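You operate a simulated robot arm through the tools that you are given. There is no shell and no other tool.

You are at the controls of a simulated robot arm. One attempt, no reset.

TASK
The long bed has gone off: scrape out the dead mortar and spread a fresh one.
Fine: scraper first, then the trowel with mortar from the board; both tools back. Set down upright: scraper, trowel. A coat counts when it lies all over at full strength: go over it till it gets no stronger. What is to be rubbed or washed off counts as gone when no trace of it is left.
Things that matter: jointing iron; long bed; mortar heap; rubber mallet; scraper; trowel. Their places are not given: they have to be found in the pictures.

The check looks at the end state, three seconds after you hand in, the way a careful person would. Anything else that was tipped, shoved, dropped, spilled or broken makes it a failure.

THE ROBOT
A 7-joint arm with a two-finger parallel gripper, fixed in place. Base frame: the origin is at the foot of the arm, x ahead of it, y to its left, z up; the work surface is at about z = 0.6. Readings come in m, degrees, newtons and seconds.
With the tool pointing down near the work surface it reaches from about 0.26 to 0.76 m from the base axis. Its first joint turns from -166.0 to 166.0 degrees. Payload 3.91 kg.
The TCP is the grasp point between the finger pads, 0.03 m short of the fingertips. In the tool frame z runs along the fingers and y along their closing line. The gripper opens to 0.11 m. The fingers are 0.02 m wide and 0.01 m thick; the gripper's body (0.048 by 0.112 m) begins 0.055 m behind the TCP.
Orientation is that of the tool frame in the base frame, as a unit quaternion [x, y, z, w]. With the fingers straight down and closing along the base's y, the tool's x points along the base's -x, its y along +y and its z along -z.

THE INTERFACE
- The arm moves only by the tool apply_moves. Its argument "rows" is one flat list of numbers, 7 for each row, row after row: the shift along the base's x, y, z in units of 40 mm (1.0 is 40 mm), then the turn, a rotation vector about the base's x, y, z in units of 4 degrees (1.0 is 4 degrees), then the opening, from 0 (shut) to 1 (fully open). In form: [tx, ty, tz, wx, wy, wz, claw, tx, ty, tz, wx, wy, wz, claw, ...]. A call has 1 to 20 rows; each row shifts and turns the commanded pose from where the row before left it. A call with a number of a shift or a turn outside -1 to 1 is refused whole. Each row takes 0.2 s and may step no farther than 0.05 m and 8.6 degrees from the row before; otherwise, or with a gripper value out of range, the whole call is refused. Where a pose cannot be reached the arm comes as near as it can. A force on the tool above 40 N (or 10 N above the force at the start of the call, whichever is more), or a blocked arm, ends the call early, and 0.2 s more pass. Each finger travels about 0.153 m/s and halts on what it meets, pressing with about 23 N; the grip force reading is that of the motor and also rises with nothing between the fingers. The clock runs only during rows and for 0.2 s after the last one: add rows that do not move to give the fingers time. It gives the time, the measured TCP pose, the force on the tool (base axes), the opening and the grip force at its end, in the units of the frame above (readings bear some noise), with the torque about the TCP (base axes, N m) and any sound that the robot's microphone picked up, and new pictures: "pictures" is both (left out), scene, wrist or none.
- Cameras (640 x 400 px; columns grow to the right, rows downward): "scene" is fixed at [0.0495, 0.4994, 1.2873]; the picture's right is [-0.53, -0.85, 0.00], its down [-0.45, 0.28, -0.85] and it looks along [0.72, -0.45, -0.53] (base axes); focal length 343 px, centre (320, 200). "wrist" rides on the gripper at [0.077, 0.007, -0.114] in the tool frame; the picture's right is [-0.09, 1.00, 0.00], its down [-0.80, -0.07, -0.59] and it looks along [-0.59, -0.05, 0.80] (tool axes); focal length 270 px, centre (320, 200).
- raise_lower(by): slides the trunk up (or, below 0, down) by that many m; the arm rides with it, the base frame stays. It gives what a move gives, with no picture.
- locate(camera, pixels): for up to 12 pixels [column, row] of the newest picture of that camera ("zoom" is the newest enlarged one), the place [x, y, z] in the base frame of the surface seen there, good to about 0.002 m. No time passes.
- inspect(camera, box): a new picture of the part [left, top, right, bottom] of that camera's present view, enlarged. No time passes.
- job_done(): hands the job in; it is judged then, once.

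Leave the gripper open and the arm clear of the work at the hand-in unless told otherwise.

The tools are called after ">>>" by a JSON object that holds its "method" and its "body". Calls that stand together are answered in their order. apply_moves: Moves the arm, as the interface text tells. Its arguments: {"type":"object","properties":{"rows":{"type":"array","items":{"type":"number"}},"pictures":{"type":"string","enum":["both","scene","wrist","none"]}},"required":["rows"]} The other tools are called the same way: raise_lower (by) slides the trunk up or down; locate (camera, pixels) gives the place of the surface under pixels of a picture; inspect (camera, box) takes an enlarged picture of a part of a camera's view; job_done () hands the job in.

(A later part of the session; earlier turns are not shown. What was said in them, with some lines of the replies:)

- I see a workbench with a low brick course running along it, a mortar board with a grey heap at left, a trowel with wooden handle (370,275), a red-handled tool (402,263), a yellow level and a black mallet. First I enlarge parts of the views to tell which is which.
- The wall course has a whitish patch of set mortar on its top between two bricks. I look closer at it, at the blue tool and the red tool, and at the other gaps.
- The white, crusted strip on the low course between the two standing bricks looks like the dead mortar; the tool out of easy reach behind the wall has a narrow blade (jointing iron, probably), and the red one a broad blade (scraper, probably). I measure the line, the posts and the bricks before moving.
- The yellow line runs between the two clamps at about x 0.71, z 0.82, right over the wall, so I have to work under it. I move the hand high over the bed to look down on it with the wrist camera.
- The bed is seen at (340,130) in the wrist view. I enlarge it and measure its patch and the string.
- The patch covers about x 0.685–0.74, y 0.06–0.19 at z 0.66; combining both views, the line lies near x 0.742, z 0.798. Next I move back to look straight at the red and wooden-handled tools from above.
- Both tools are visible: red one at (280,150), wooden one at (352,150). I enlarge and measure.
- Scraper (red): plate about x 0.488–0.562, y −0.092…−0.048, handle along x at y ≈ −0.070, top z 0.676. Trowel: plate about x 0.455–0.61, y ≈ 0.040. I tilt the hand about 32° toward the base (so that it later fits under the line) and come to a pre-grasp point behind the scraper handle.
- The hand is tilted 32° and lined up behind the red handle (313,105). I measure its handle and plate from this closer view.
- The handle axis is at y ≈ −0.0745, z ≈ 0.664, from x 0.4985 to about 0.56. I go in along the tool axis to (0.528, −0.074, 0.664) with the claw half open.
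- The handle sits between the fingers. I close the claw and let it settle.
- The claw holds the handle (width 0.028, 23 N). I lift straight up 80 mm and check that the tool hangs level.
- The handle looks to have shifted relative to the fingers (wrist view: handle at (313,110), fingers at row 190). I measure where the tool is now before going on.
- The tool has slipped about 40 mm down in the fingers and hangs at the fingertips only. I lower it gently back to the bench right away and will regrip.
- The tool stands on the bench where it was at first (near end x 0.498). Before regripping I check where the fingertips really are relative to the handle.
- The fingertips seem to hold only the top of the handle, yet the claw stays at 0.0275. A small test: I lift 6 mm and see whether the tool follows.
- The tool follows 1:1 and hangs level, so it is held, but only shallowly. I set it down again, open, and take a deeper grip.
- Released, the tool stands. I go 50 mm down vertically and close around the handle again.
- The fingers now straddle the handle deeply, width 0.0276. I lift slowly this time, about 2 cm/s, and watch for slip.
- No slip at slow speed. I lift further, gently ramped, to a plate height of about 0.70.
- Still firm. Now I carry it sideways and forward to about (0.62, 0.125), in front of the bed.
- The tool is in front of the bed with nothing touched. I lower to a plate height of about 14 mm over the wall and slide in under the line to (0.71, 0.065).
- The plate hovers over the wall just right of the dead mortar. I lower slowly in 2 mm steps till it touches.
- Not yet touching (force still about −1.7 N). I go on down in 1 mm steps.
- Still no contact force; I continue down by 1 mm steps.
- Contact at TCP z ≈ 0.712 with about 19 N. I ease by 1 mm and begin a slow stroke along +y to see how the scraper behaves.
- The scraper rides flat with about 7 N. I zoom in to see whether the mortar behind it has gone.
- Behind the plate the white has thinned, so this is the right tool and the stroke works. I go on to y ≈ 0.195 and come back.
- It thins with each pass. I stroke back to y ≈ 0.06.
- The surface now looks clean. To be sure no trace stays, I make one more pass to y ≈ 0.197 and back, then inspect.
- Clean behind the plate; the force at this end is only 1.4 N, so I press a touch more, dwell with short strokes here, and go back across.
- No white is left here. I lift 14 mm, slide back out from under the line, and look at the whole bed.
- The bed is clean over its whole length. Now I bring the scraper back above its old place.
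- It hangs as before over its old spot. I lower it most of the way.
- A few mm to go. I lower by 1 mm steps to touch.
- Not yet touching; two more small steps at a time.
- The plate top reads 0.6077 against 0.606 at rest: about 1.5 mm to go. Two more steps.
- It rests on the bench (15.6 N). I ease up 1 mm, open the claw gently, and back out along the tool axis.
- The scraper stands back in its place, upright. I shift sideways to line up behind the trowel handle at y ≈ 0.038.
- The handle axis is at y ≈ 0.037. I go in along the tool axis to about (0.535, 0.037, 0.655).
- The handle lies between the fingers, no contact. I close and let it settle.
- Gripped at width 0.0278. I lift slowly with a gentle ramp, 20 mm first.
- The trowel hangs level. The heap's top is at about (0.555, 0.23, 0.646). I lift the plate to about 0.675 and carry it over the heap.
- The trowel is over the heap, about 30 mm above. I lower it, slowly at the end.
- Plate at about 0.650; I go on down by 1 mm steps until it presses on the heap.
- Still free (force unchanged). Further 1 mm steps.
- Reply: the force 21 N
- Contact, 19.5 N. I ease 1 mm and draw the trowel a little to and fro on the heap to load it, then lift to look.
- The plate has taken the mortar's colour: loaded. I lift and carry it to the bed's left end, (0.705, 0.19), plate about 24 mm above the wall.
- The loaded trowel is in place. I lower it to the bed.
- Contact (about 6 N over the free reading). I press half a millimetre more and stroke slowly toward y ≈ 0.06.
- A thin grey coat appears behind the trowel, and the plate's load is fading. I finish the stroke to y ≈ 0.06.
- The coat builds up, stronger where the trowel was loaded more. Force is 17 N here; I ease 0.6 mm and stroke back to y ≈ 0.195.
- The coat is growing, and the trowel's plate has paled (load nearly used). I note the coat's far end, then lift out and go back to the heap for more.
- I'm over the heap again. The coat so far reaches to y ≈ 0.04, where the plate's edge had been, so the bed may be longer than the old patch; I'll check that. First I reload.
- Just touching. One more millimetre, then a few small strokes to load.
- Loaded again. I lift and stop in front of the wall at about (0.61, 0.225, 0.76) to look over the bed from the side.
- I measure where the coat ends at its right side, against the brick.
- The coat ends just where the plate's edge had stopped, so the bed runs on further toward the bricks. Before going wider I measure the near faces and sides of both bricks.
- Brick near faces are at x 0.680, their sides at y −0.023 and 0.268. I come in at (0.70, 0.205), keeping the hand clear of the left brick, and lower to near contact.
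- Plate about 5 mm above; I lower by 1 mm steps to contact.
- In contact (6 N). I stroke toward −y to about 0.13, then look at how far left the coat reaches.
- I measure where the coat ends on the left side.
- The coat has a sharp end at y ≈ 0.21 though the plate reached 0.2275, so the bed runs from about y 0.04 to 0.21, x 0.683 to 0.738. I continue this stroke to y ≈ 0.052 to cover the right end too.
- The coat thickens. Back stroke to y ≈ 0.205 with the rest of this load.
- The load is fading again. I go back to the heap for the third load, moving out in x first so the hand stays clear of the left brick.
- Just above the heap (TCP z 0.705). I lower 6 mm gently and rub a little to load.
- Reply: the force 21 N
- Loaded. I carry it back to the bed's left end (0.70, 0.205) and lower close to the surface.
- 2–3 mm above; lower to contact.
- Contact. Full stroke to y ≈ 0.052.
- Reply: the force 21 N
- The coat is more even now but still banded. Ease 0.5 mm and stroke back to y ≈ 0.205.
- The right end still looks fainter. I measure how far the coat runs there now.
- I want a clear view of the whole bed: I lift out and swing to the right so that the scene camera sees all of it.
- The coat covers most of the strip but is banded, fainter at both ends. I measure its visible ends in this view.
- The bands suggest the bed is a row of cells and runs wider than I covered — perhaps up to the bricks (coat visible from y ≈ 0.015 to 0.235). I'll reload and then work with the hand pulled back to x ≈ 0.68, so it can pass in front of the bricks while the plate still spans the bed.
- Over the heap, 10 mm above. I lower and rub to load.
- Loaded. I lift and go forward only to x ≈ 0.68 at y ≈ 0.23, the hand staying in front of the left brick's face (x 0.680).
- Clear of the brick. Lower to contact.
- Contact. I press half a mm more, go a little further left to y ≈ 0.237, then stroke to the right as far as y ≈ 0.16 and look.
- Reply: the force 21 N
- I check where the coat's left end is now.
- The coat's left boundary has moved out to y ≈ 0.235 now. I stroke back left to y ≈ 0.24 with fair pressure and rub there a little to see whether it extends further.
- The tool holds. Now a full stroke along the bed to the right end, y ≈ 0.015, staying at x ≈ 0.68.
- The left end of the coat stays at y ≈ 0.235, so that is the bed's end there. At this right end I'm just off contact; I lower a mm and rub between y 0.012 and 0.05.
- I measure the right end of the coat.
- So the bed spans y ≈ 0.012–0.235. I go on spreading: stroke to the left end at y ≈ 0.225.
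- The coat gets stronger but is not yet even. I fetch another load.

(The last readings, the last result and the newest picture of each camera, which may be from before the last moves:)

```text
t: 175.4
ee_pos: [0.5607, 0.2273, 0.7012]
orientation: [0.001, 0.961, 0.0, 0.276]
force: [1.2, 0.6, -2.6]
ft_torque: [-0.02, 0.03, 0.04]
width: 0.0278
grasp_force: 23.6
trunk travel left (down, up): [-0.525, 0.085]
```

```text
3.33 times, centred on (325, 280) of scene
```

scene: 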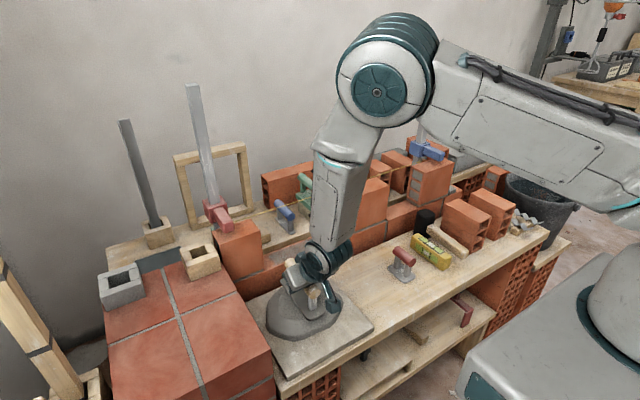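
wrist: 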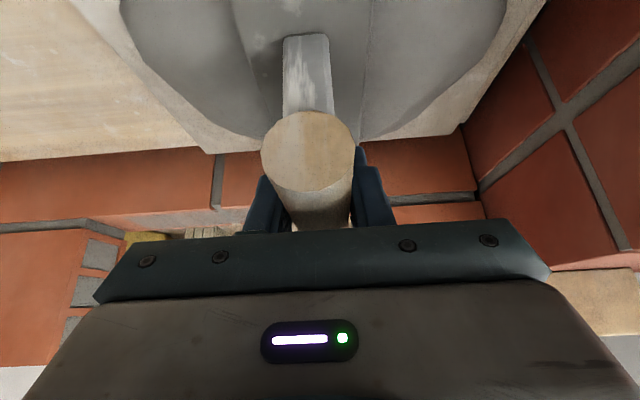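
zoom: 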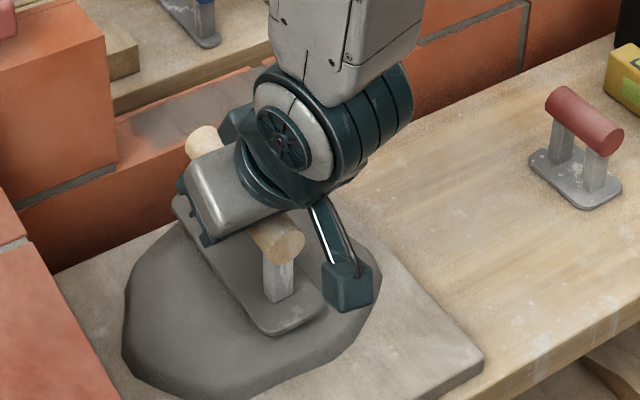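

Near the heap; I lower 4 mm more and rub.

>>> {"method": "apply_moves", "body": {"rows": [0, 0, -0.05, 0, 0, 0, 0, 0, 0, -0.04, 0, 0, 0, 0, 0, 0, -0.025, 0, 0, 0, 0, 0, 0, 0, 0, 0, 0, 0], "pictures": "none"}}

```text
t: 176.4
ee_pos: [0.5595, 0.2254, 0.6965]
orientation: [0.0, 0.961, 0.0, 0.276]
force: [-0.8, -0.7, -2.0]
ft_torque: [-0.02, 0.03, -0.02]
width: 0.028
grasp_force: 22.9
trunk travel left (down, up): [-0.525, 0.085]
```

>>> {"method": "apply_moves", "body": {"rows": [0, 0, -0.03, 0, 0, 0, 0, 0, 0, -0.02, 0, 0, 0, 0, 0, 0.1, 0, 0, 0, 0, 0, 0, 0.2, 0, 0, 0, 0, 0, 0, 0.1, 0, 0, 0, 0, 0, 0, -0.1, 0, 0, 0, 0, 0, 0, -0.2, 0, 0, 0, 0, 0, 0, -0.2, 0, 0, 0, 0, 0, 0, -0.2, 0, 0, 0, 0, 0, 0, -0.1, 0, 0, 0, 0, 0, 0, 0.1, 0, 0, 0, 0, 0, 0, 0.2, 0, 0, 0, 0, 0, 0, 0.1, 0, 0, 0, 0, 0, 0, 0, 0, 0, 0, 0, 0], "pictures": "wrist"}}

>>> {"method": "inspect", "body": {"camera": "wrist", "box": [180, 0, 500, 160]}}

```text
t: 179.4
ee_pos: [0.5594, 0.2264, 0.6944]
orientation: [0.002, 0.961, -0.001, 0.276]
force: [-0.9, -1.1, 2.6]
ft_torque: [-0.05, 0.23, 0.12]
width: 0.0279
grasp_force: 22.7
trunk travel left (down, up): [-0.525, 0.085]
```

wrist: 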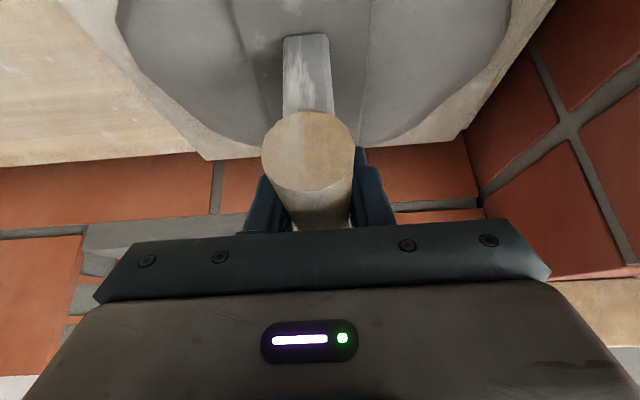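

```text
2.00 times, centred on (340, 80) of wrist
```

zoom: 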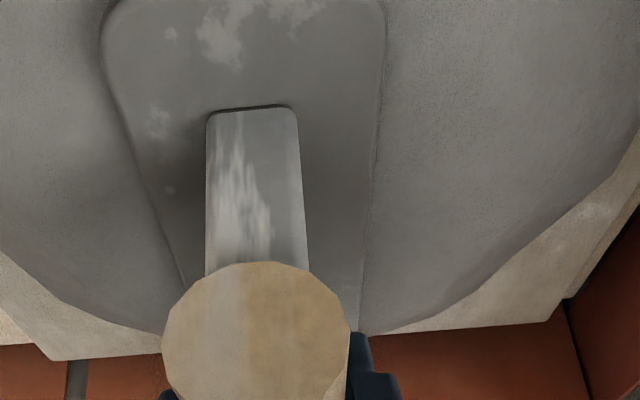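

Loaded. To the bed's left end again at x ≈ 0.682.

>>> {"method": "apply_moves", "body": {"rows": [0, 0, 0.15, 0, 0, 0, 0, 0, 0, 0.3, 0, 0, 0, 0, 0, 0, 0.3, 0, 0, 0, 0, 0, 0, 0.25, 0, 0, 0, 0, 0.1, 0, 0, 0, 0, 0, 0, 0.25, 0, 0, 0, 0, 0, 0, 0.35, 0, 0, 0, 0, 0, 0, 0.4, 0, 0, 0, 0, 0, 0, 0.4, 0, 0, 0, 0, 0, 0, 0.4, 0, 0, 0, 0, 0, 0, 0.4, 0, 0, 0, 0, 0, 0, 0.35, 0, 0, 0, 0, 0, 0, 0.25, 0, 0, 0, 0, 0, 0, 0.15, 0, 0, 0, 0, 0, 0, 0, 0, -0.1, 0, 0, 0, 0, 0, 0, -0.2, 0, 0, 0, 0, 0, 0, -0.2, 0, 0, 0, 0, 0, 0, -0.04, 0, 0, 0, 0, 0, 0, 0, 0, 0, 0, 0], "pictures": "none"}}

```text
t: 182.8
ee_pos: [0.6843, 0.2259, 0.7299]
orientation: [0.0, 0.959, 0.002, 0.282]
force: [-11.4, -7.7, 18.8]
ft_torque: [-0.55, 0.67, -0.07]
width: 0.0277
grasp_force: 22.8
trunk travel left (down, up): [-0.525, 0.085]
stopped in row 17: the force on the tool passed its limit at 57 N (the readings are from after the stop); the commanded pose is now the measured one
```

A contact of 57 N came while lowering at z 0.73 — higher than expected. I look before doing anything.

>>> {"method": "inspect", "body": {"camera": "scene", "box": [200, 180, 360, 290]}}

>>> {"method": "inspect", "body": {"camera": "wrist", "box": [0, 0, 640, 400]}}

```text
3.64 times, centred on (280, 235) of scene
```

zoom: 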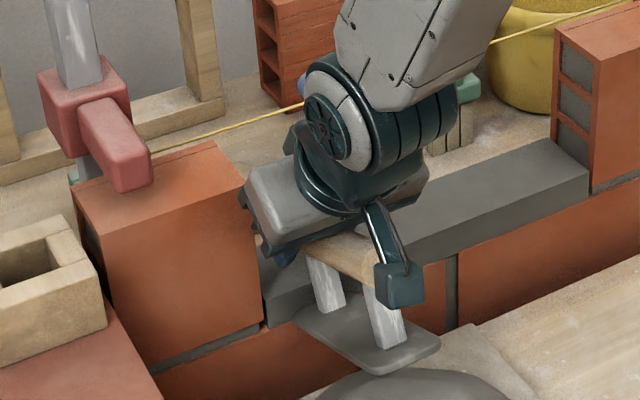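

```text
1.00 times, centred on (320, 200) of wrist (not enlarged: the box is as wide or as high as the picture)
```

zoom: 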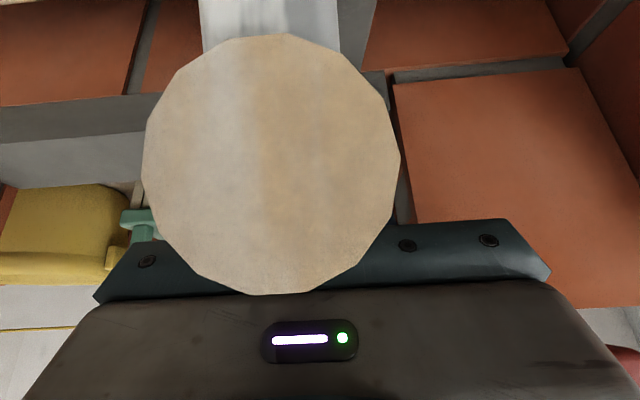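

The bed has turned into a full, thick grey mortar bed while I was at the heap — it reached full strength — and the trowel then ran against its front face and slid and pitched in the fingers. I measure the new bed and the trowel's attitude before backing off.

>>> {"method": "locate", "body": {"camera": "scene", "pixels": [[330, 225], [320, 240], [345, 225], [322, 232], [335, 240], [275, 258], [270, 263], [285, 262], [308, 275], [290, 260], [355, 225], [340, 220]]}}

>>> {"method": "inspect", "body": {"camera": "scene", "box": [255, 230, 355, 290]}}

```text
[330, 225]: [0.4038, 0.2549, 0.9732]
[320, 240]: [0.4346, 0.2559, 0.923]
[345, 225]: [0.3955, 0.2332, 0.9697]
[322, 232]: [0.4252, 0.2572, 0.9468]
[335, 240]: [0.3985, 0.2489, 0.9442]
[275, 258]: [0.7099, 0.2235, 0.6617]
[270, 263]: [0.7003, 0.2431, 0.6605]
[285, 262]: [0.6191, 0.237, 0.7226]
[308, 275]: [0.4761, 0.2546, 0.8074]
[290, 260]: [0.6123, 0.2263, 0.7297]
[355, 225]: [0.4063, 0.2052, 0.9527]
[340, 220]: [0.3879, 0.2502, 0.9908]
```

```text
6.40 times, centred on (305, 260) of scene
```

zoom: 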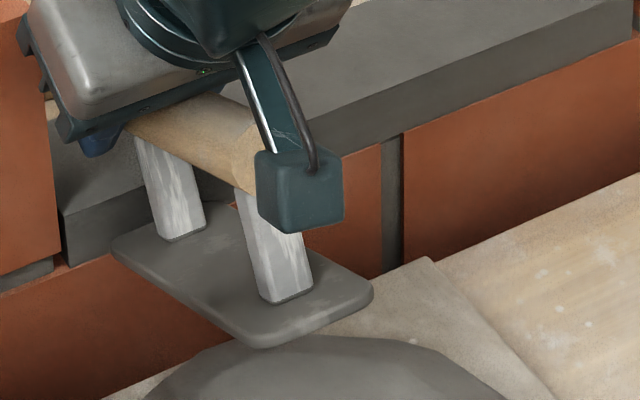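

Locate must use the fresh zoom; I query that.

>>> {"method": "locate", "body": {"camera": "zoom", "pixels": [[430, 60], [600, 20], [450, 112], [500, 170], [350, 125], [95, 175], [90, 230], [125, 245], [365, 290], [270, 335], [220, 205], [215, 120]]}}

>>> {"method": "locate", "body": {"camera": "zoom", "pixels": [[160, 130], [240, 160], [170, 260], [310, 310], [250, 320], [620, 35], [345, 105], [70, 262], [60, 200]]}}

```text
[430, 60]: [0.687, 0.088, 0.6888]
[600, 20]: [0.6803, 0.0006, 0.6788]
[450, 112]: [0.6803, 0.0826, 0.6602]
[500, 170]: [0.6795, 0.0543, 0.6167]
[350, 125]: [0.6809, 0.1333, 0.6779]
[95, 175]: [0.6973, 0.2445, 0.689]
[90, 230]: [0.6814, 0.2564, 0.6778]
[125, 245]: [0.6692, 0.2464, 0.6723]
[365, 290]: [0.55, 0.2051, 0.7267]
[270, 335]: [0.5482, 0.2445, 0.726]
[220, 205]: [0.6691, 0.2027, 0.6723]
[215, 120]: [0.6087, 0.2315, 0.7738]
```

```text
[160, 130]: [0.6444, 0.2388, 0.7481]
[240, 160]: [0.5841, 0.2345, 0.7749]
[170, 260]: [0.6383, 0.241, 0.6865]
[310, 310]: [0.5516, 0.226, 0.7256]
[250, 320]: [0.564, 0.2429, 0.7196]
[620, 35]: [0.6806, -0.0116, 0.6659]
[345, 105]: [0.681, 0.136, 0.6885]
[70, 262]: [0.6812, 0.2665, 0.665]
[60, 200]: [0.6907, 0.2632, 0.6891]
```

Now it is clear: the new bed is a 28 mm thick layer (top z 0.689, front x 0.680) filling the whole gap between the bricks. The trowel's far end rests against its front, the tool pitched about 24° (near end up) and held at the far end of its handle. I back straight off in −x slowly, and check.

>>> {"method": "apply_moves", "body": {"rows": [-0.05, 0, 0, 0, 0, 0, 0, -0.1, 0, 0, 0, 0, 0, 0, -0.15, 0, 0, 0, 0, 0, 0, -0.2, 0, 0.02, 0, 0, 0, 0, -0.2, 0, 0.05, 0, 0, 0, 0, -0.15, 0, 0.05, 0, 0, 0, 0, -0.05, 0, 0, 0, 0, 0, 0, 0, 0, 0, 0, 0, 0, 0], "pictures": "both"}}

>>> {"method": "inspect", "body": {"camera": "scene", "box": [220, 190, 380, 300]}}

```text
t: 184.6
ee_pos: [0.6485, 0.228, 0.731]
orientation: [0.001, 0.96, 0.001, 0.282]
force: [-0.2, -0.1, -2.4]
ft_torque: [-0.01, -0.12, -0.01]
width: 0.028
grasp_force: 23.2
trunk travel left (down, up): [-0.525, 0.085]
```

scene: 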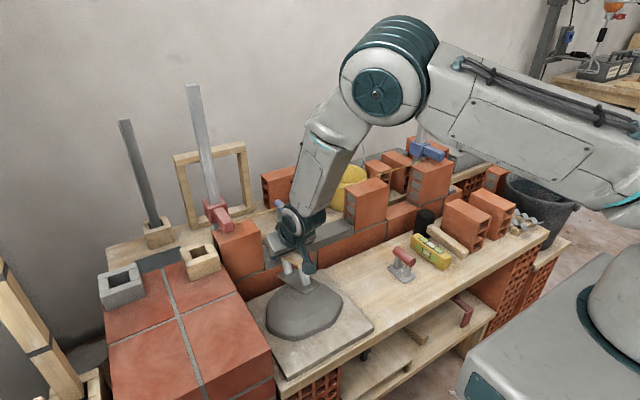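
wrist: 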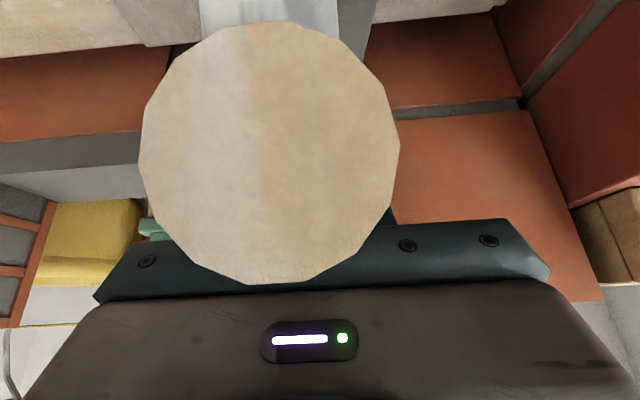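

```text
3.64 times, centred on (300, 245) of scene
```

zoom: 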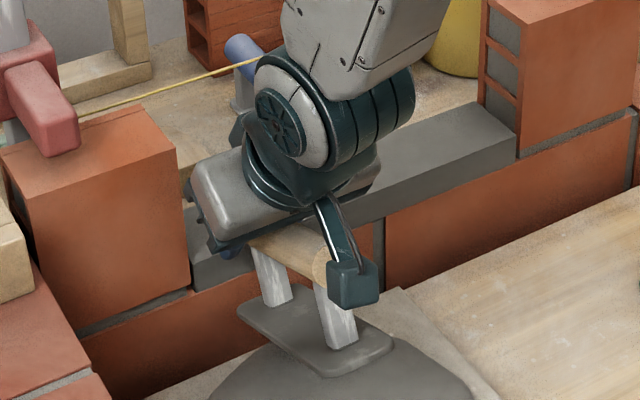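

Free, and the trowel is still held; the mortar bed is intact. I lift 40 mm and carry the trowel slowly toward its own place, to level and regrip it there.

>>> {"method": "apply_moves", "body": {"rows": [0, 0, 0.1, 0, 0, 0, 0, 0, 0, 0.2, 0, 0, 0, 0, 0, 0, 0.25, 0, 0, 0, 0, 0, -0.1, 0.25, 0, 0, 0, 0, 0, -0.2, 0.15, 0, 0, 0, 0, -0.05, -0.3, 0.05, 0, 0, 0, 0, -0.05, -0.35, 0, 0, 0, 0, 0, -0.05, -0.35, 0, 0, 0, 0, 0, -0.05, -0.35, 0, 0, 0, 0, 0, -0.05, -0.35, 0, 0, 0, 0, 0, -0.05, -0.35, 0, 0, 0, 0, 0, -0.05, -0.35, 0, 0, 0, 0, 0, -0.05, -0.35, 0, 0, 0, 0, 0, -0.05, -0.35, 0, 0, 0, 0, 0, -0.05, -0.35, 0, 0, 0, 0, 0, -0.05, -0.35, 0, 0, 0, 0, 0, -0.05, -0.35, 0, 0, 0, 0, 0, -0.03, -0.2, 0, 0, 0, 0, 0, 0, -0.1, 0, 0, 0, 0, 0, 0, 0, 0, 0, 0, 0, 0], "pictures": "both"}}

>>> {"method": "inspect", "body": {"camera": "scene", "box": [290, 190, 440, 300]}}

>>> {"method": "inspect", "body": {"camera": "scene", "box": [220, 200, 360, 290]}}

```text
t: 188.8
ee_pos: [0.6233, 0.0374, 0.7714]
orientation: [-0.001, 0.96, 0.001, 0.281]
force: [0.0, 0.4, -1.9]
ft_torque: [-0.03, -0.14, 0.03]
width: 0.0282
grasp_force: 23.3
trunk travel left (down, up): [-0.525, 0.085]
```

scene: 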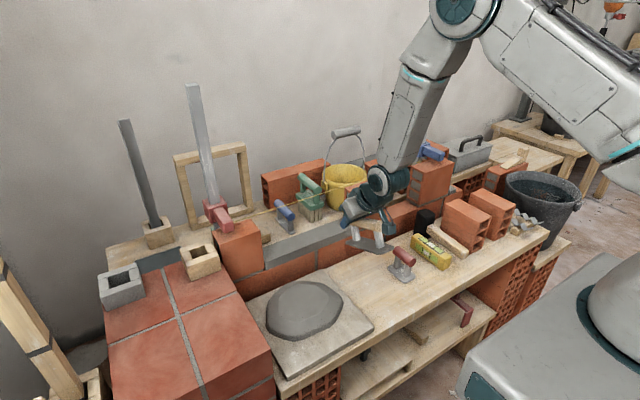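
wrist: 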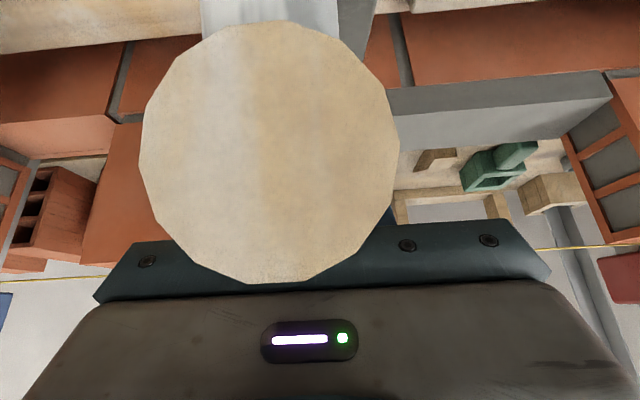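

```text
3.64 times, centred on (365, 245) of scene
```

zoom: 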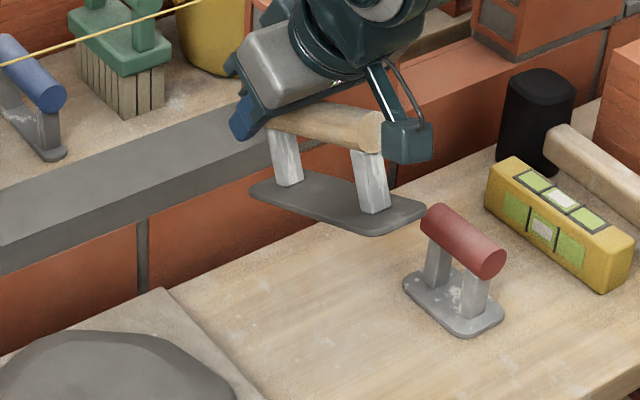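

```text
4.44 times, centred on (290, 245) of scene
```

zoom: 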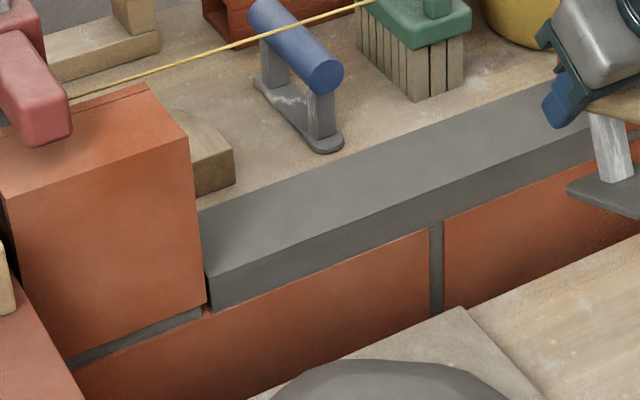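

The new bed is a full, uniform block. I measure the trowel's plate to get its pitch.

>>> {"method": "locate", "body": {"camera": "scene", "pixels": [[348, 242], [352, 244], [358, 240], [365, 246], [372, 247], [380, 251], [388, 250], [391, 249], [360, 222], [378, 226], [379, 222]]}}

```text
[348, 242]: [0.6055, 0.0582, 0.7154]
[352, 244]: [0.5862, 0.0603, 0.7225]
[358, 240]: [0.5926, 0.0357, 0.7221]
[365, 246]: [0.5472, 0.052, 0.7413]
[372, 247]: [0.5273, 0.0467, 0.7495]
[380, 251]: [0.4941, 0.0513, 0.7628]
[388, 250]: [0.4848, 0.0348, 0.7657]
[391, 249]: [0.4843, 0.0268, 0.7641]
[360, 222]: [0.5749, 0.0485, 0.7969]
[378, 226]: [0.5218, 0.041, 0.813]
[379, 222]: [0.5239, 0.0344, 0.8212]
```

The pitch is about 22°. I turn the hand a further 22° (so that the trowel comes level), with a small shift back.

>>> {"method": "apply_moves", "body": {"rows": [0, 0, 0, 0, -0.3, 0, 0, -0.05, 0, 0, 0, -0.7, 0, 0, -0.1, 0, 0, 0, -0.9, 0, 0, -0.1, 0, 0, 0, -0.9, 0, 0, -0.1, 0, 0, 0, -0.9, 0, 0, -0.1, 0, 0, 0, -0.9, 0, 0, -0.05, 0, 0, 0, -0.7, 0, 0, 0, 0, 0, 0, -0.3, 0, 0, 0, 0, 0, 0, 0, 0, 0], "pictures": "both"}}

>>> {"method": "inspect", "body": {"camera": "scene", "box": [290, 190, 440, 300]}}

```text
t: 190.8
ee_pos: [0.6028, 0.0379, 0.7729]
orientation: [-0.001, 0.887, 0.002, 0.462]
force: [-0.4, 0.2, -1.6]
ft_torque: [-0.01, -0.12, -0.01]
width: 0.0279
grasp_force: 22.7
trunk travel left (down, up): [-0.525, 0.085]
```

scene: 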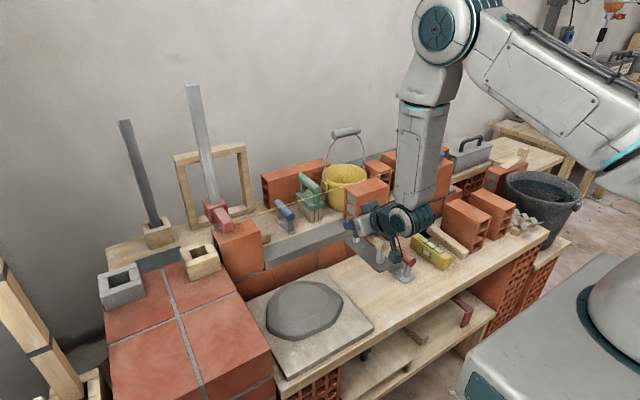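
wrist: 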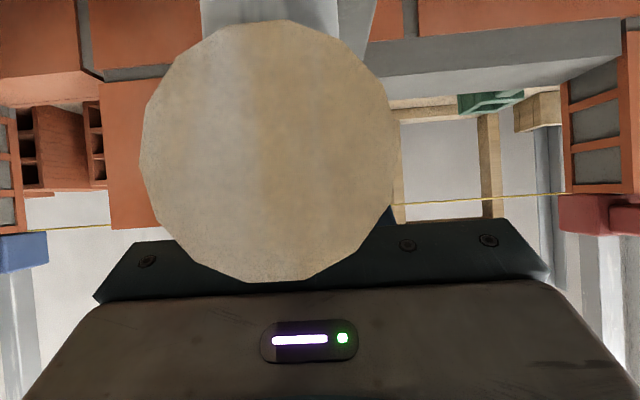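

```text
3.64 times, centred on (365, 245) of scene
```

zoom: 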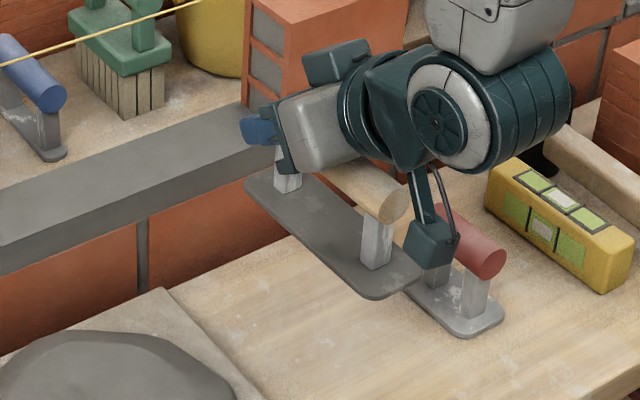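

The trowel looks level. I check the plate's height and place.

>>> {"method": "locate", "body": {"camera": "scene", "pixels": [[347, 240], [353, 246], [365, 253], [375, 260], [384, 266], [390, 266], [370, 250], [350, 241], [383, 268], [379, 245]]}}

```text
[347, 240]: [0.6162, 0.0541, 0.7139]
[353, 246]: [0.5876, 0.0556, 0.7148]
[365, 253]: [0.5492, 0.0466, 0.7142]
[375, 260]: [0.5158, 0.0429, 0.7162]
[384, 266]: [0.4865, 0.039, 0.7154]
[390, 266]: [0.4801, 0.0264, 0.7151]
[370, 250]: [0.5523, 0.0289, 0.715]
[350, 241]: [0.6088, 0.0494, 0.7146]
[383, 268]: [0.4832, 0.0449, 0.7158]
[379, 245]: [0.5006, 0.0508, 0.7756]
```

Level (top z 0.715 all along). I lower it toward its place, shifting 10 mm back.

>>> {"method": "apply_moves", "body": {"rows": [-0.02, 0, -0.1, 0, 0, 0, 0, -0.04, 0, -0.2, 0, 0, 0, 0, -0.04, 0, -0.3, 0, 0, 0, 0, -0.04, 0, -0.3, 0, 0, 0, 0, -0.04, 0, -0.3, 0, 0, 0, 0, -0.04, 0, -0.3, 0, 0, 0, 0, -0.03, 0, -0.3, 0, 0, 0, 0, 0, 0, -0.3, 0, 0, 0, 0, 0, 0, -0.25, 0, 0, 0, 0, 0, 0, -0.15, 0, 0, 0, 0, 0, 0, -0.07, 0, 0, 0, 0, 0, 0, 0, 0, 0, 0, 0], "pictures": "both"}}

>>> {"method": "inspect", "body": {"camera": "scene", "box": [310, 210, 460, 320]}}

```text
t: 193.4
ee_pos: [0.5948, 0.0381, 0.6707]
orientation: [0.0, 0.887, 0.001, 0.462]
force: [0.1, -0.4, -2.8]
ft_torque: [0.02, -0.09, -0.01]
width: 0.0279
grasp_force: 22.7
trunk travel left (down, up): [-0.525, 0.085]
```

scene: 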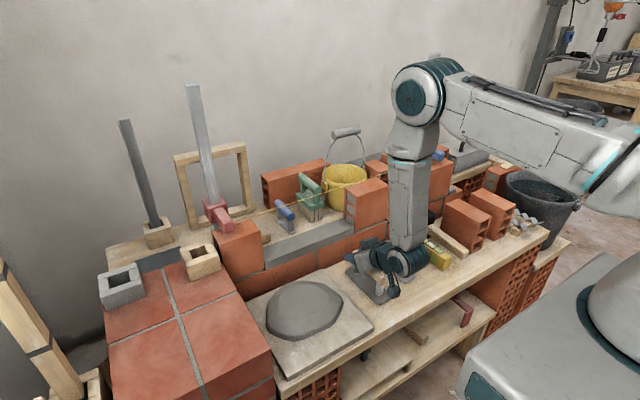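
wrist: 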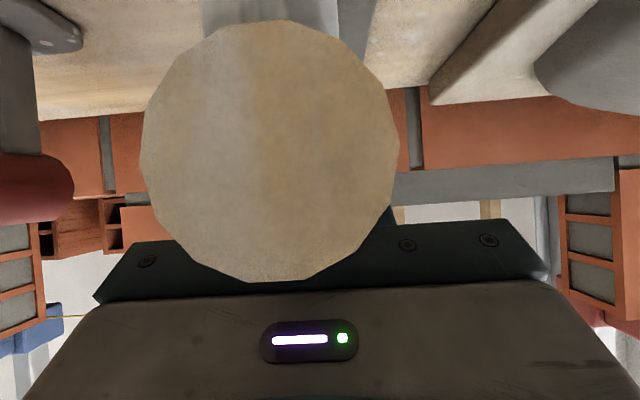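

```text
3.64 times, centred on (385, 265) of scene
```

zoom: 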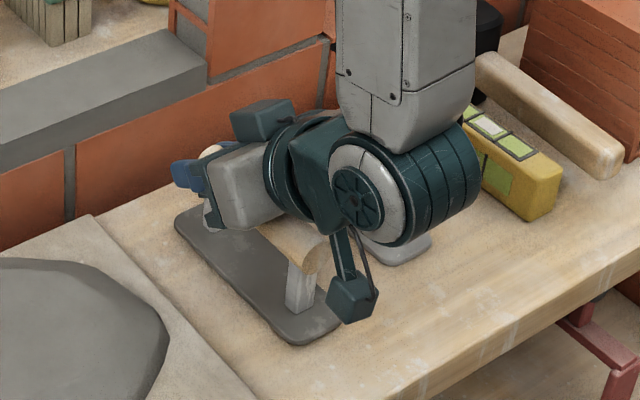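

The wrist joint is near the scraper; I check clearances before the last few mm.

>>> {"method": "locate", "body": {"camera": "zoom", "pixels": [[395, 238], [430, 225], [465, 205], [405, 252], [425, 243], [350, 310], [330, 330], [250, 320], [185, 220], [470, 180]]}}

>>> {"method": "locate", "body": {"camera": "wrist", "pixels": [[50, 190], [65, 190], [30, 215], [60, 45], [15, 100]]}}

```text
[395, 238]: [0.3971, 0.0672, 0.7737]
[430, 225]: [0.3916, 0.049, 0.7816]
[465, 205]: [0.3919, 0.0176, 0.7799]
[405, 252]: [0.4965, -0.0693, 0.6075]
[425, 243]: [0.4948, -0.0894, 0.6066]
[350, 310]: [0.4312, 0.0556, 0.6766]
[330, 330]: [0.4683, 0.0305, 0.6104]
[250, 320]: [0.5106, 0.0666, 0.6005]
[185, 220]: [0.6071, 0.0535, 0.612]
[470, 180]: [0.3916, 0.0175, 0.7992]
```

```text
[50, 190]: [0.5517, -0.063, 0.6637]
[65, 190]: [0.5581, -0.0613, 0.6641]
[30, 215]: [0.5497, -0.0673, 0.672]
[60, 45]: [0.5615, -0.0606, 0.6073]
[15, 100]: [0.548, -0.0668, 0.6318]
```

Everything clear. I lower the last 5 mm in small steps.

>>> {"method": "apply_moves", "body": {"rows": [0, 0, -0.04, 0, 0, 0, 0, 0, 0, -0.03, 0, 0, 0, 0, 0, 0, -0.025, 0, 0, 0, 0, 0, 0, -0.02, 0, 0, 0, 0, 0, 0, 0, 0, 0, 0, 0], "pictures": "none"}}

```text
t: 194.6
ee_pos: [0.5942, 0.0376, 0.6653]
orientation: [0.0, 0.887, 0.001, 0.463]
force: [-0.3, -0.1, 0.4]
ft_torque: [-0.04, -0.15, -0.06]
width: 0.0278
grasp_force: 22.6
trunk travel left (down, up): [-0.525, 0.085]
```

>>> {"method": "apply_moves", "body": {"rows": [0, 0, -0.02, 0, 0, 0, 0, 0, 0, -0.015, 0, 0, 0, 0, 0, 0, 0, 0, 0, 0, 0], "pictures": "scene"}}

>>> {"method": "locate", "body": {"camera": "scene", "pixels": [[337, 270], [343, 275], [350, 282], [358, 290], [370, 298], [375, 300], [390, 300], [360, 298]]}}

```text
t: 195.4
ee_pos: [0.5942, 0.0386, 0.6664]
orientation: [-0.001, 0.886, 0.001, 0.464]
force: [-1.5, 1.1, 12.7]
ft_torque: [-0.16, -0.41, -0.01]
width: 0.0278
grasp_force: 22.5
trunk travel left (down, up): [-0.525, 0.085]
```

scene: 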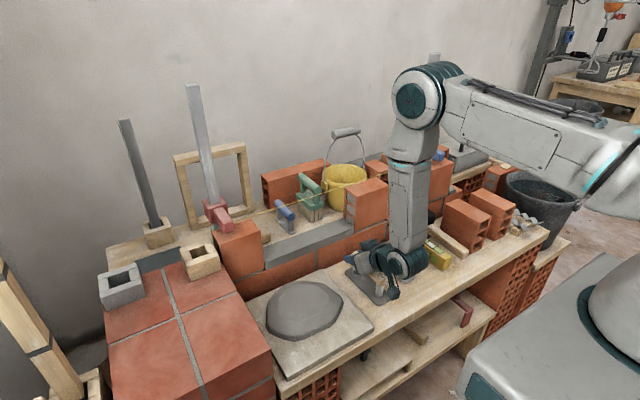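

```text
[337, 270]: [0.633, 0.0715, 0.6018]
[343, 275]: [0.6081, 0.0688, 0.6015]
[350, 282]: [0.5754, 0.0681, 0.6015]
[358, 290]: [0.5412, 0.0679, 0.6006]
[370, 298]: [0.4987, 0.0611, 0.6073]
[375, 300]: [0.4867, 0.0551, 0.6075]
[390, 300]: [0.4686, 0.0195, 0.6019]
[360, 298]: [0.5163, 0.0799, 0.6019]
```

It stands on the bench. I ease up half a millimetre, open gently, and retreat along the tool axis.

>>> {"method": "apply_moves", "body": {"rows": [0, 0, 0.02, 0, 0, 0, 0, 0, 0, 0, 0, 0, 0, 0, 0, 0, 0, 0, 0, 0, 0.3, 0, 0, 0, 0, 0, 0, 0.4, 0, 0, 0, 0, 0, 0, 0.55, 0, 0, 0, 0, 0, 0, 0.55, -0.2, 0, 0.14, 0, 0, 0, 0.55, -0.3, 0, 0.21, 0, 0, 0, 0.55, -0.4, 0, 0.28, 0, 0, 0, 0.55, -0.4, 0, 0.28, 0, 0, 0, 0.55, -0.4, 0, 0.28, 0, 0, 0, 0.55, 0, 0, 0, 0, 0, 0, 0.55], "pictures": "both"}}

>>> {"method": "inspect", "body": {"camera": "scene", "box": [310, 210, 460, 320]}}

```text
t: 198.0
ee_pos: [0.5268, 0.0354, 0.7127]
orientation: [-0.001, 0.887, 0.002, 0.462]
force: [0.0, 0.4, -0.7]
ft_torque: [-0.04, 0.01, -0.03]
width: 0.0606
grasp_force: 0.0
trunk travel left (down, up): [-0.525, 0.085]
```

scene: 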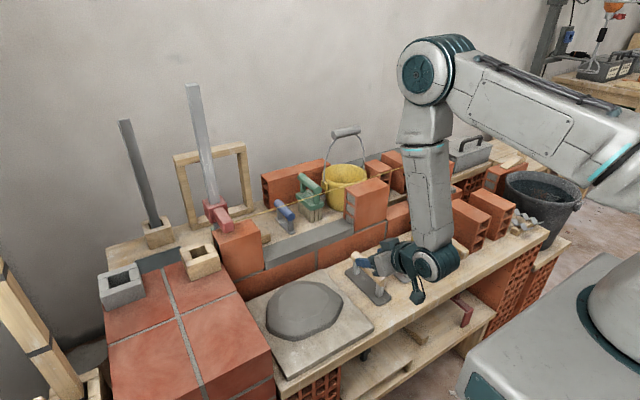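
wrist: 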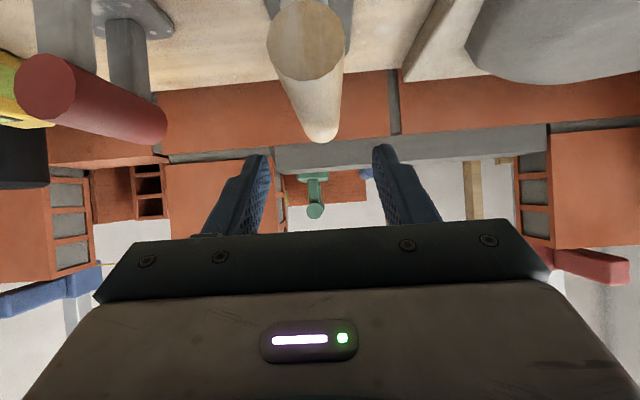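

```text
3.64 times, centred on (385, 265) of scene
```

zoom: 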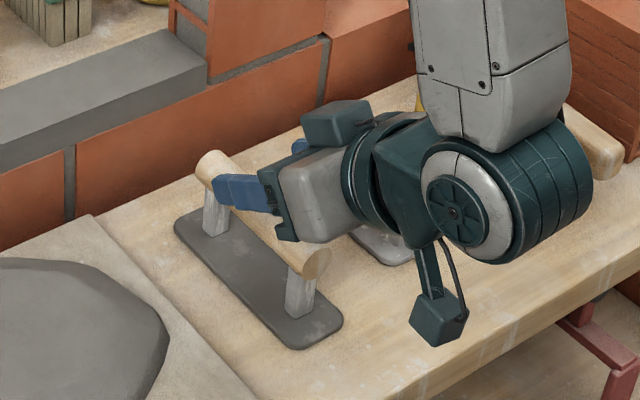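

The trowel stands upright, free of the fingers. I raise the hand, turning back to the 32° tilt, for a good look at its place.

>>> {"method": "apply_moves", "body": {"rows": [-0.2, 0, 0.3, 0, 0, 0, 0.6, -0.3, 0, 0.5, 0, 0, 0, 0.6, -0.2, 0, 0.6, 0, 0.5, 0, 0.6, -0.1, 0, 0.7, 0, 0.9, 0, 0.6, -0.1, 0, 0.7, 0, 0.9, 0, 0.6, -0.1, 0, 0.7, 0, 0.9, 0, 0.6, 0, 0, 0.6, 0, 0.9, 0, 0.6, 0, 0, 0.4, 0, 0.9, 0, 0.6, 0, 0, 0.2, 0, 0.9, 0, 0.6, 0, 0, 0, 0, 0, 0, 0.6], "pictures": "both"}}

>>> {"method": "inspect", "body": {"camera": "scene", "box": [330, 220, 460, 320]}}

>>> {"method": "inspect", "body": {"camera": "scene", "box": [220, 180, 400, 300]}}

```text
t: 200.2
ee_pos: [0.4871, 0.038, 0.8987]
orientation: [0.0, 0.963, 0.001, 0.271]
force: [0.4, 0.6, 0.2]
ft_torque: [0.02, 0.0, 0.02]
width: 0.066
grasp_force: 0.1
trunk travel left (down, up): [-0.525, 0.085]
```

scene: 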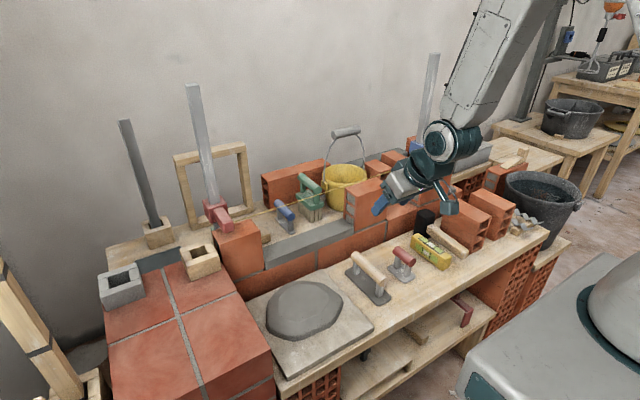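
wrist: 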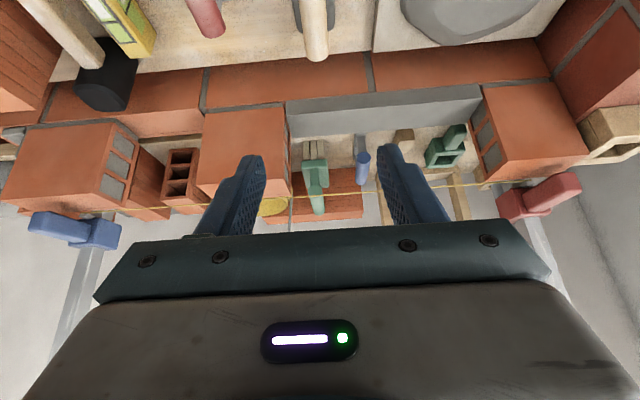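

```text
4.00 times, centred on (395, 270) of scene
```

zoom: 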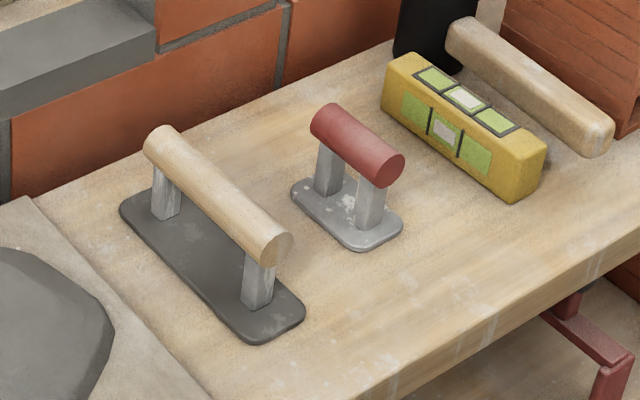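

```text
3.33 times, centred on (310, 240) of scene
```

zoom: 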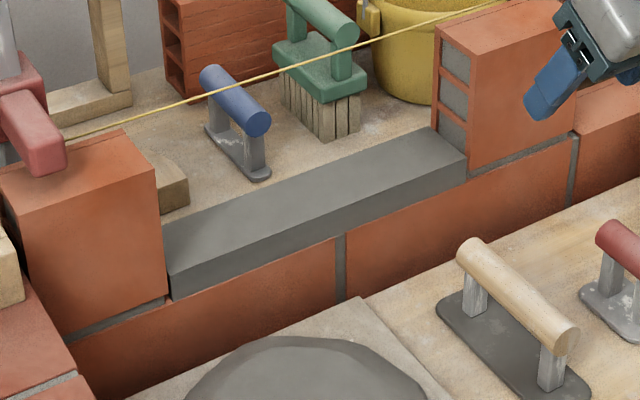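

Both tools stand upright. I zoom closely on the new bed and on the trowel's place.

>>> {"method": "inspect", "body": {"camera": "scene", "box": [260, 215, 360, 275]}}

>>> {"method": "inspect", "body": {"camera": "wrist", "box": [270, 70, 500, 170]}}

>>> {"method": "locate", "body": {"camera": "scene", "pixels": [[290, 245], [310, 238], [330, 228], [275, 255], [345, 222], [365, 262], [396, 284], [395, 291], [347, 272], [402, 296], [385, 276], [402, 257]]}}

```text
6.40 times, centred on (310, 245) of scene
```

zoom: 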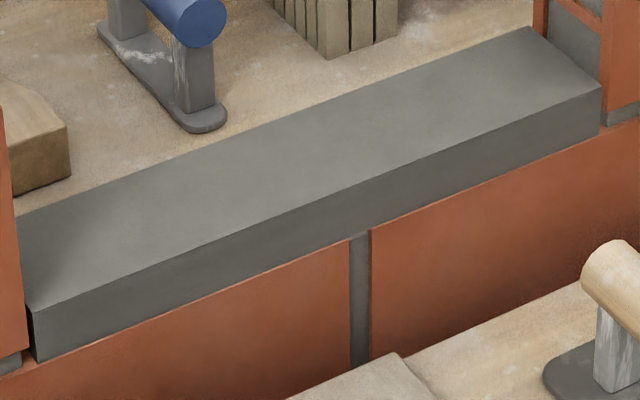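

```text
2.78 times, centred on (385, 120) of wrist
```

zoom: 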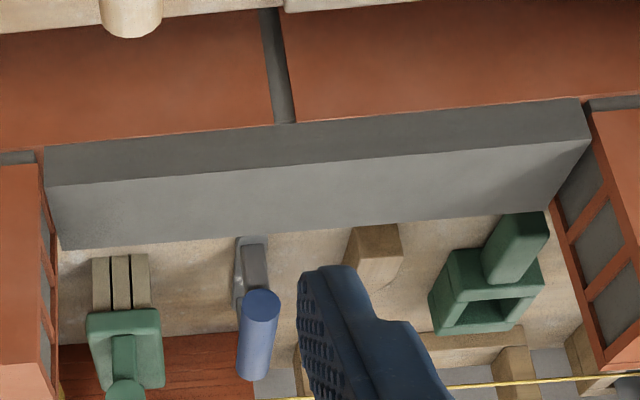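

```text
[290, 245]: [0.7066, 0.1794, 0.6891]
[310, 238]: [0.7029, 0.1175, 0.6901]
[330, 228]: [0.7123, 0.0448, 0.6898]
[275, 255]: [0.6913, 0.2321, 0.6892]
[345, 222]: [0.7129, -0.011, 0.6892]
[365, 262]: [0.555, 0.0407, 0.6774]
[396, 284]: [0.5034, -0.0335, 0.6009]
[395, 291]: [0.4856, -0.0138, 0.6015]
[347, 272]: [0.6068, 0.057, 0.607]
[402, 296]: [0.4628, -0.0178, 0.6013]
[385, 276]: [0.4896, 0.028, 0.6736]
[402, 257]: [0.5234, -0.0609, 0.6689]
```

The bed is a uniform, full block from brick to brick. I verify that the bricks and other things have not moved, using the same pixels as earlier.

>>> {"method": "locate", "body": {"camera": "scene", "pixels": [[240, 255], [250, 240], [258, 235], [225, 260], [262, 250], [352, 205], [346, 210], [285, 212], [430, 252], [195, 88], [215, 212], [300, 310]]}}

>>> {"method": "inspect", "body": {"camera": "scene", "box": [230, 250, 440, 370]}}

>>> {"method": "inspect", "body": {"camera": "scene", "box": [190, 150, 470, 310]}}

```text
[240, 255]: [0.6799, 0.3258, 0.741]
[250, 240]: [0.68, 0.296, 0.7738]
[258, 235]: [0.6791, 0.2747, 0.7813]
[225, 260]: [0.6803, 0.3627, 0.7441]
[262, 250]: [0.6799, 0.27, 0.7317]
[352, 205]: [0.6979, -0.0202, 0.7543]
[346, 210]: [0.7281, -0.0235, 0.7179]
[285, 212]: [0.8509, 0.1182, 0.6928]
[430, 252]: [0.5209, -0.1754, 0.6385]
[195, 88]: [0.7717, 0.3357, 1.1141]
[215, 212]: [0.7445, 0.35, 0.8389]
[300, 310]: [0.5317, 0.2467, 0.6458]
```

```text
3.05 times, centred on (335, 310) of scene
```

zoom: 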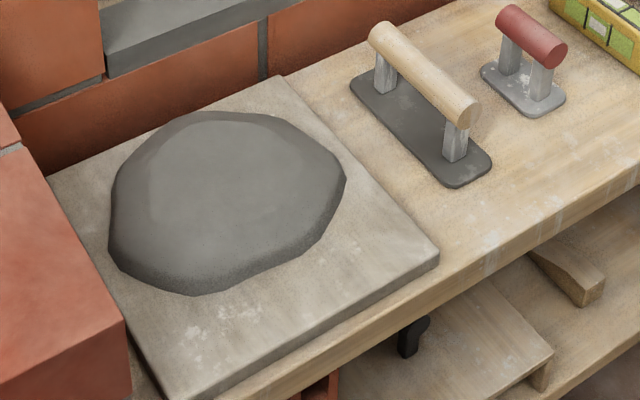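

```text
2.29 times, centred on (330, 230) of scene
```

zoom: 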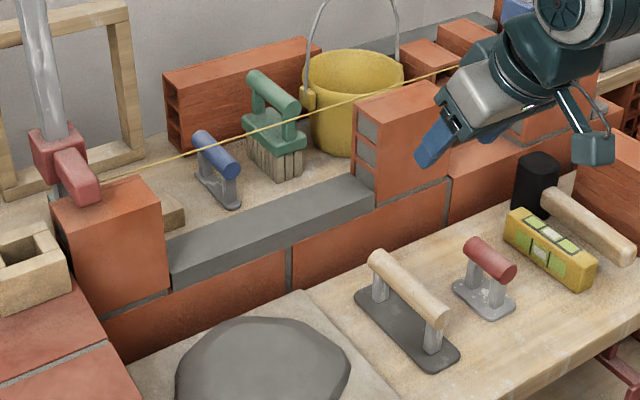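

Nothing else has moved, the string, bricks, mallet, level and jointing iron are where they were. I withdraw the arm to about its starting pose, claw open.

>>> {"method": "apply_moves", "body": {"rows": [0, -0.3, 0.2, 0, 0.8, 0, 0.8, 0, -0.5, 0.2, 0, 0.9, 0, 1, 0, -0.6, 0.2, 0, 0.9, 0, 1, 0, -0.6, 0.2, 0, 0.9, 0, 1, 0, -0.6, 0.2, 0, 0.9, 0, 1, -0.1, -0.6, 0.2, 0, 0.9, 0, 1, -0.1, -0.5, 0.2, 0, 0.9, 0, 1, -0.1, -0.3, 0.2, 0, 0.9, 0, 1, 0, 0, 0, 0, 0.6, 0, 1, 0, 0, 0, 0, 0, 0, 1], "pictures": "both"}}

>>> {"method": "inspect", "body": {"camera": "scene", "box": [220, 180, 460, 320]}}

```text
t: 202.4
ee_pos: [0.4749, -0.1217, 0.9622]
orientation: [0.0, 1.0, 0.001, 0.005]
force: [1.0, 0.5, 0.5]
ft_torque: [-0.01, 0.02, 0.0]
width: 0.11
grasp_force: 0.1
trunk travel left (down, up): [-0.525, 0.085]
```

scene: 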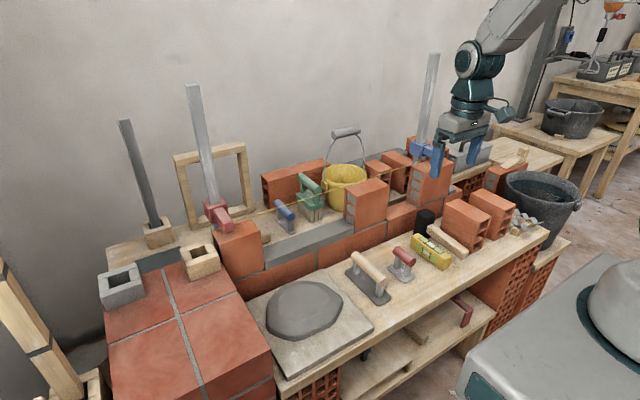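
wrist: 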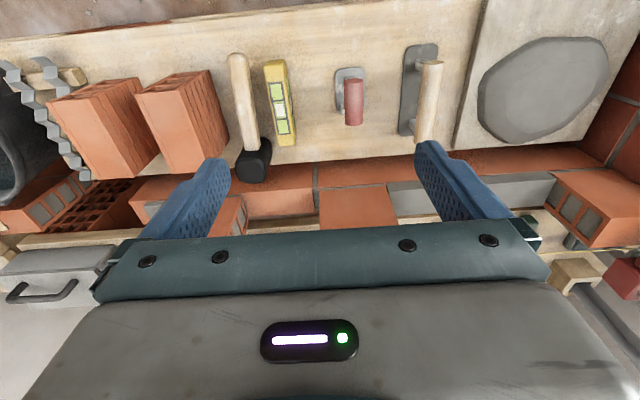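

```text
2.67 times, centred on (340, 250) of scene
```

zoom: 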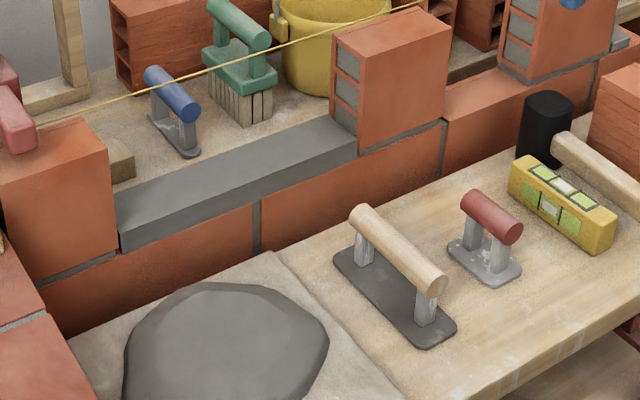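

The view matches the start: both tools stand upright in their places, the claw is open and clear, the dead mortar is gone and a full fresh bed lies from brick to brick. I hand the job in.

>>> {"method": "job_done", "body": {}}

```text
The job is handed in.
```

I scraped the dead mortar out of the long bed and laid a fresh one. It now shows as a solid, even layer about 28 mm thick, filling the whole gap between the two standing bricks. The job is handed in, and I have not seen the verdict.

- **Fresh coat:** I spread it from five trowel loads. At my last close look the coat was still banded. It changed to the solid layer while I was at the heap, before I had gone over it again. I took that as full strength, but could not test it separately.
- **Scraping:** After several passes with the red tool, no white was left in the close-up views.
- **Tools:** The scraper is back where it was. The trowel is upright about 7 mm from its original spot, and its blade still has mortar on it.
- **Mishap:** Coming back with the fifth load, I ran the trowel into the front of the new layer with about 57 N. It slid and tipped in the grip, so I backed off, levelled it and set it down. The layer shows no mark, and the other items I checked afterwards, including the bricks, string, mallet, level and jointing iron, had not moved.
- **Early slip:** On the first lift the scraper slipped about 40 mm in the fingers. I lowered it and regripped, and it did not fall.

The arm is back near its starting position with the gripper open.
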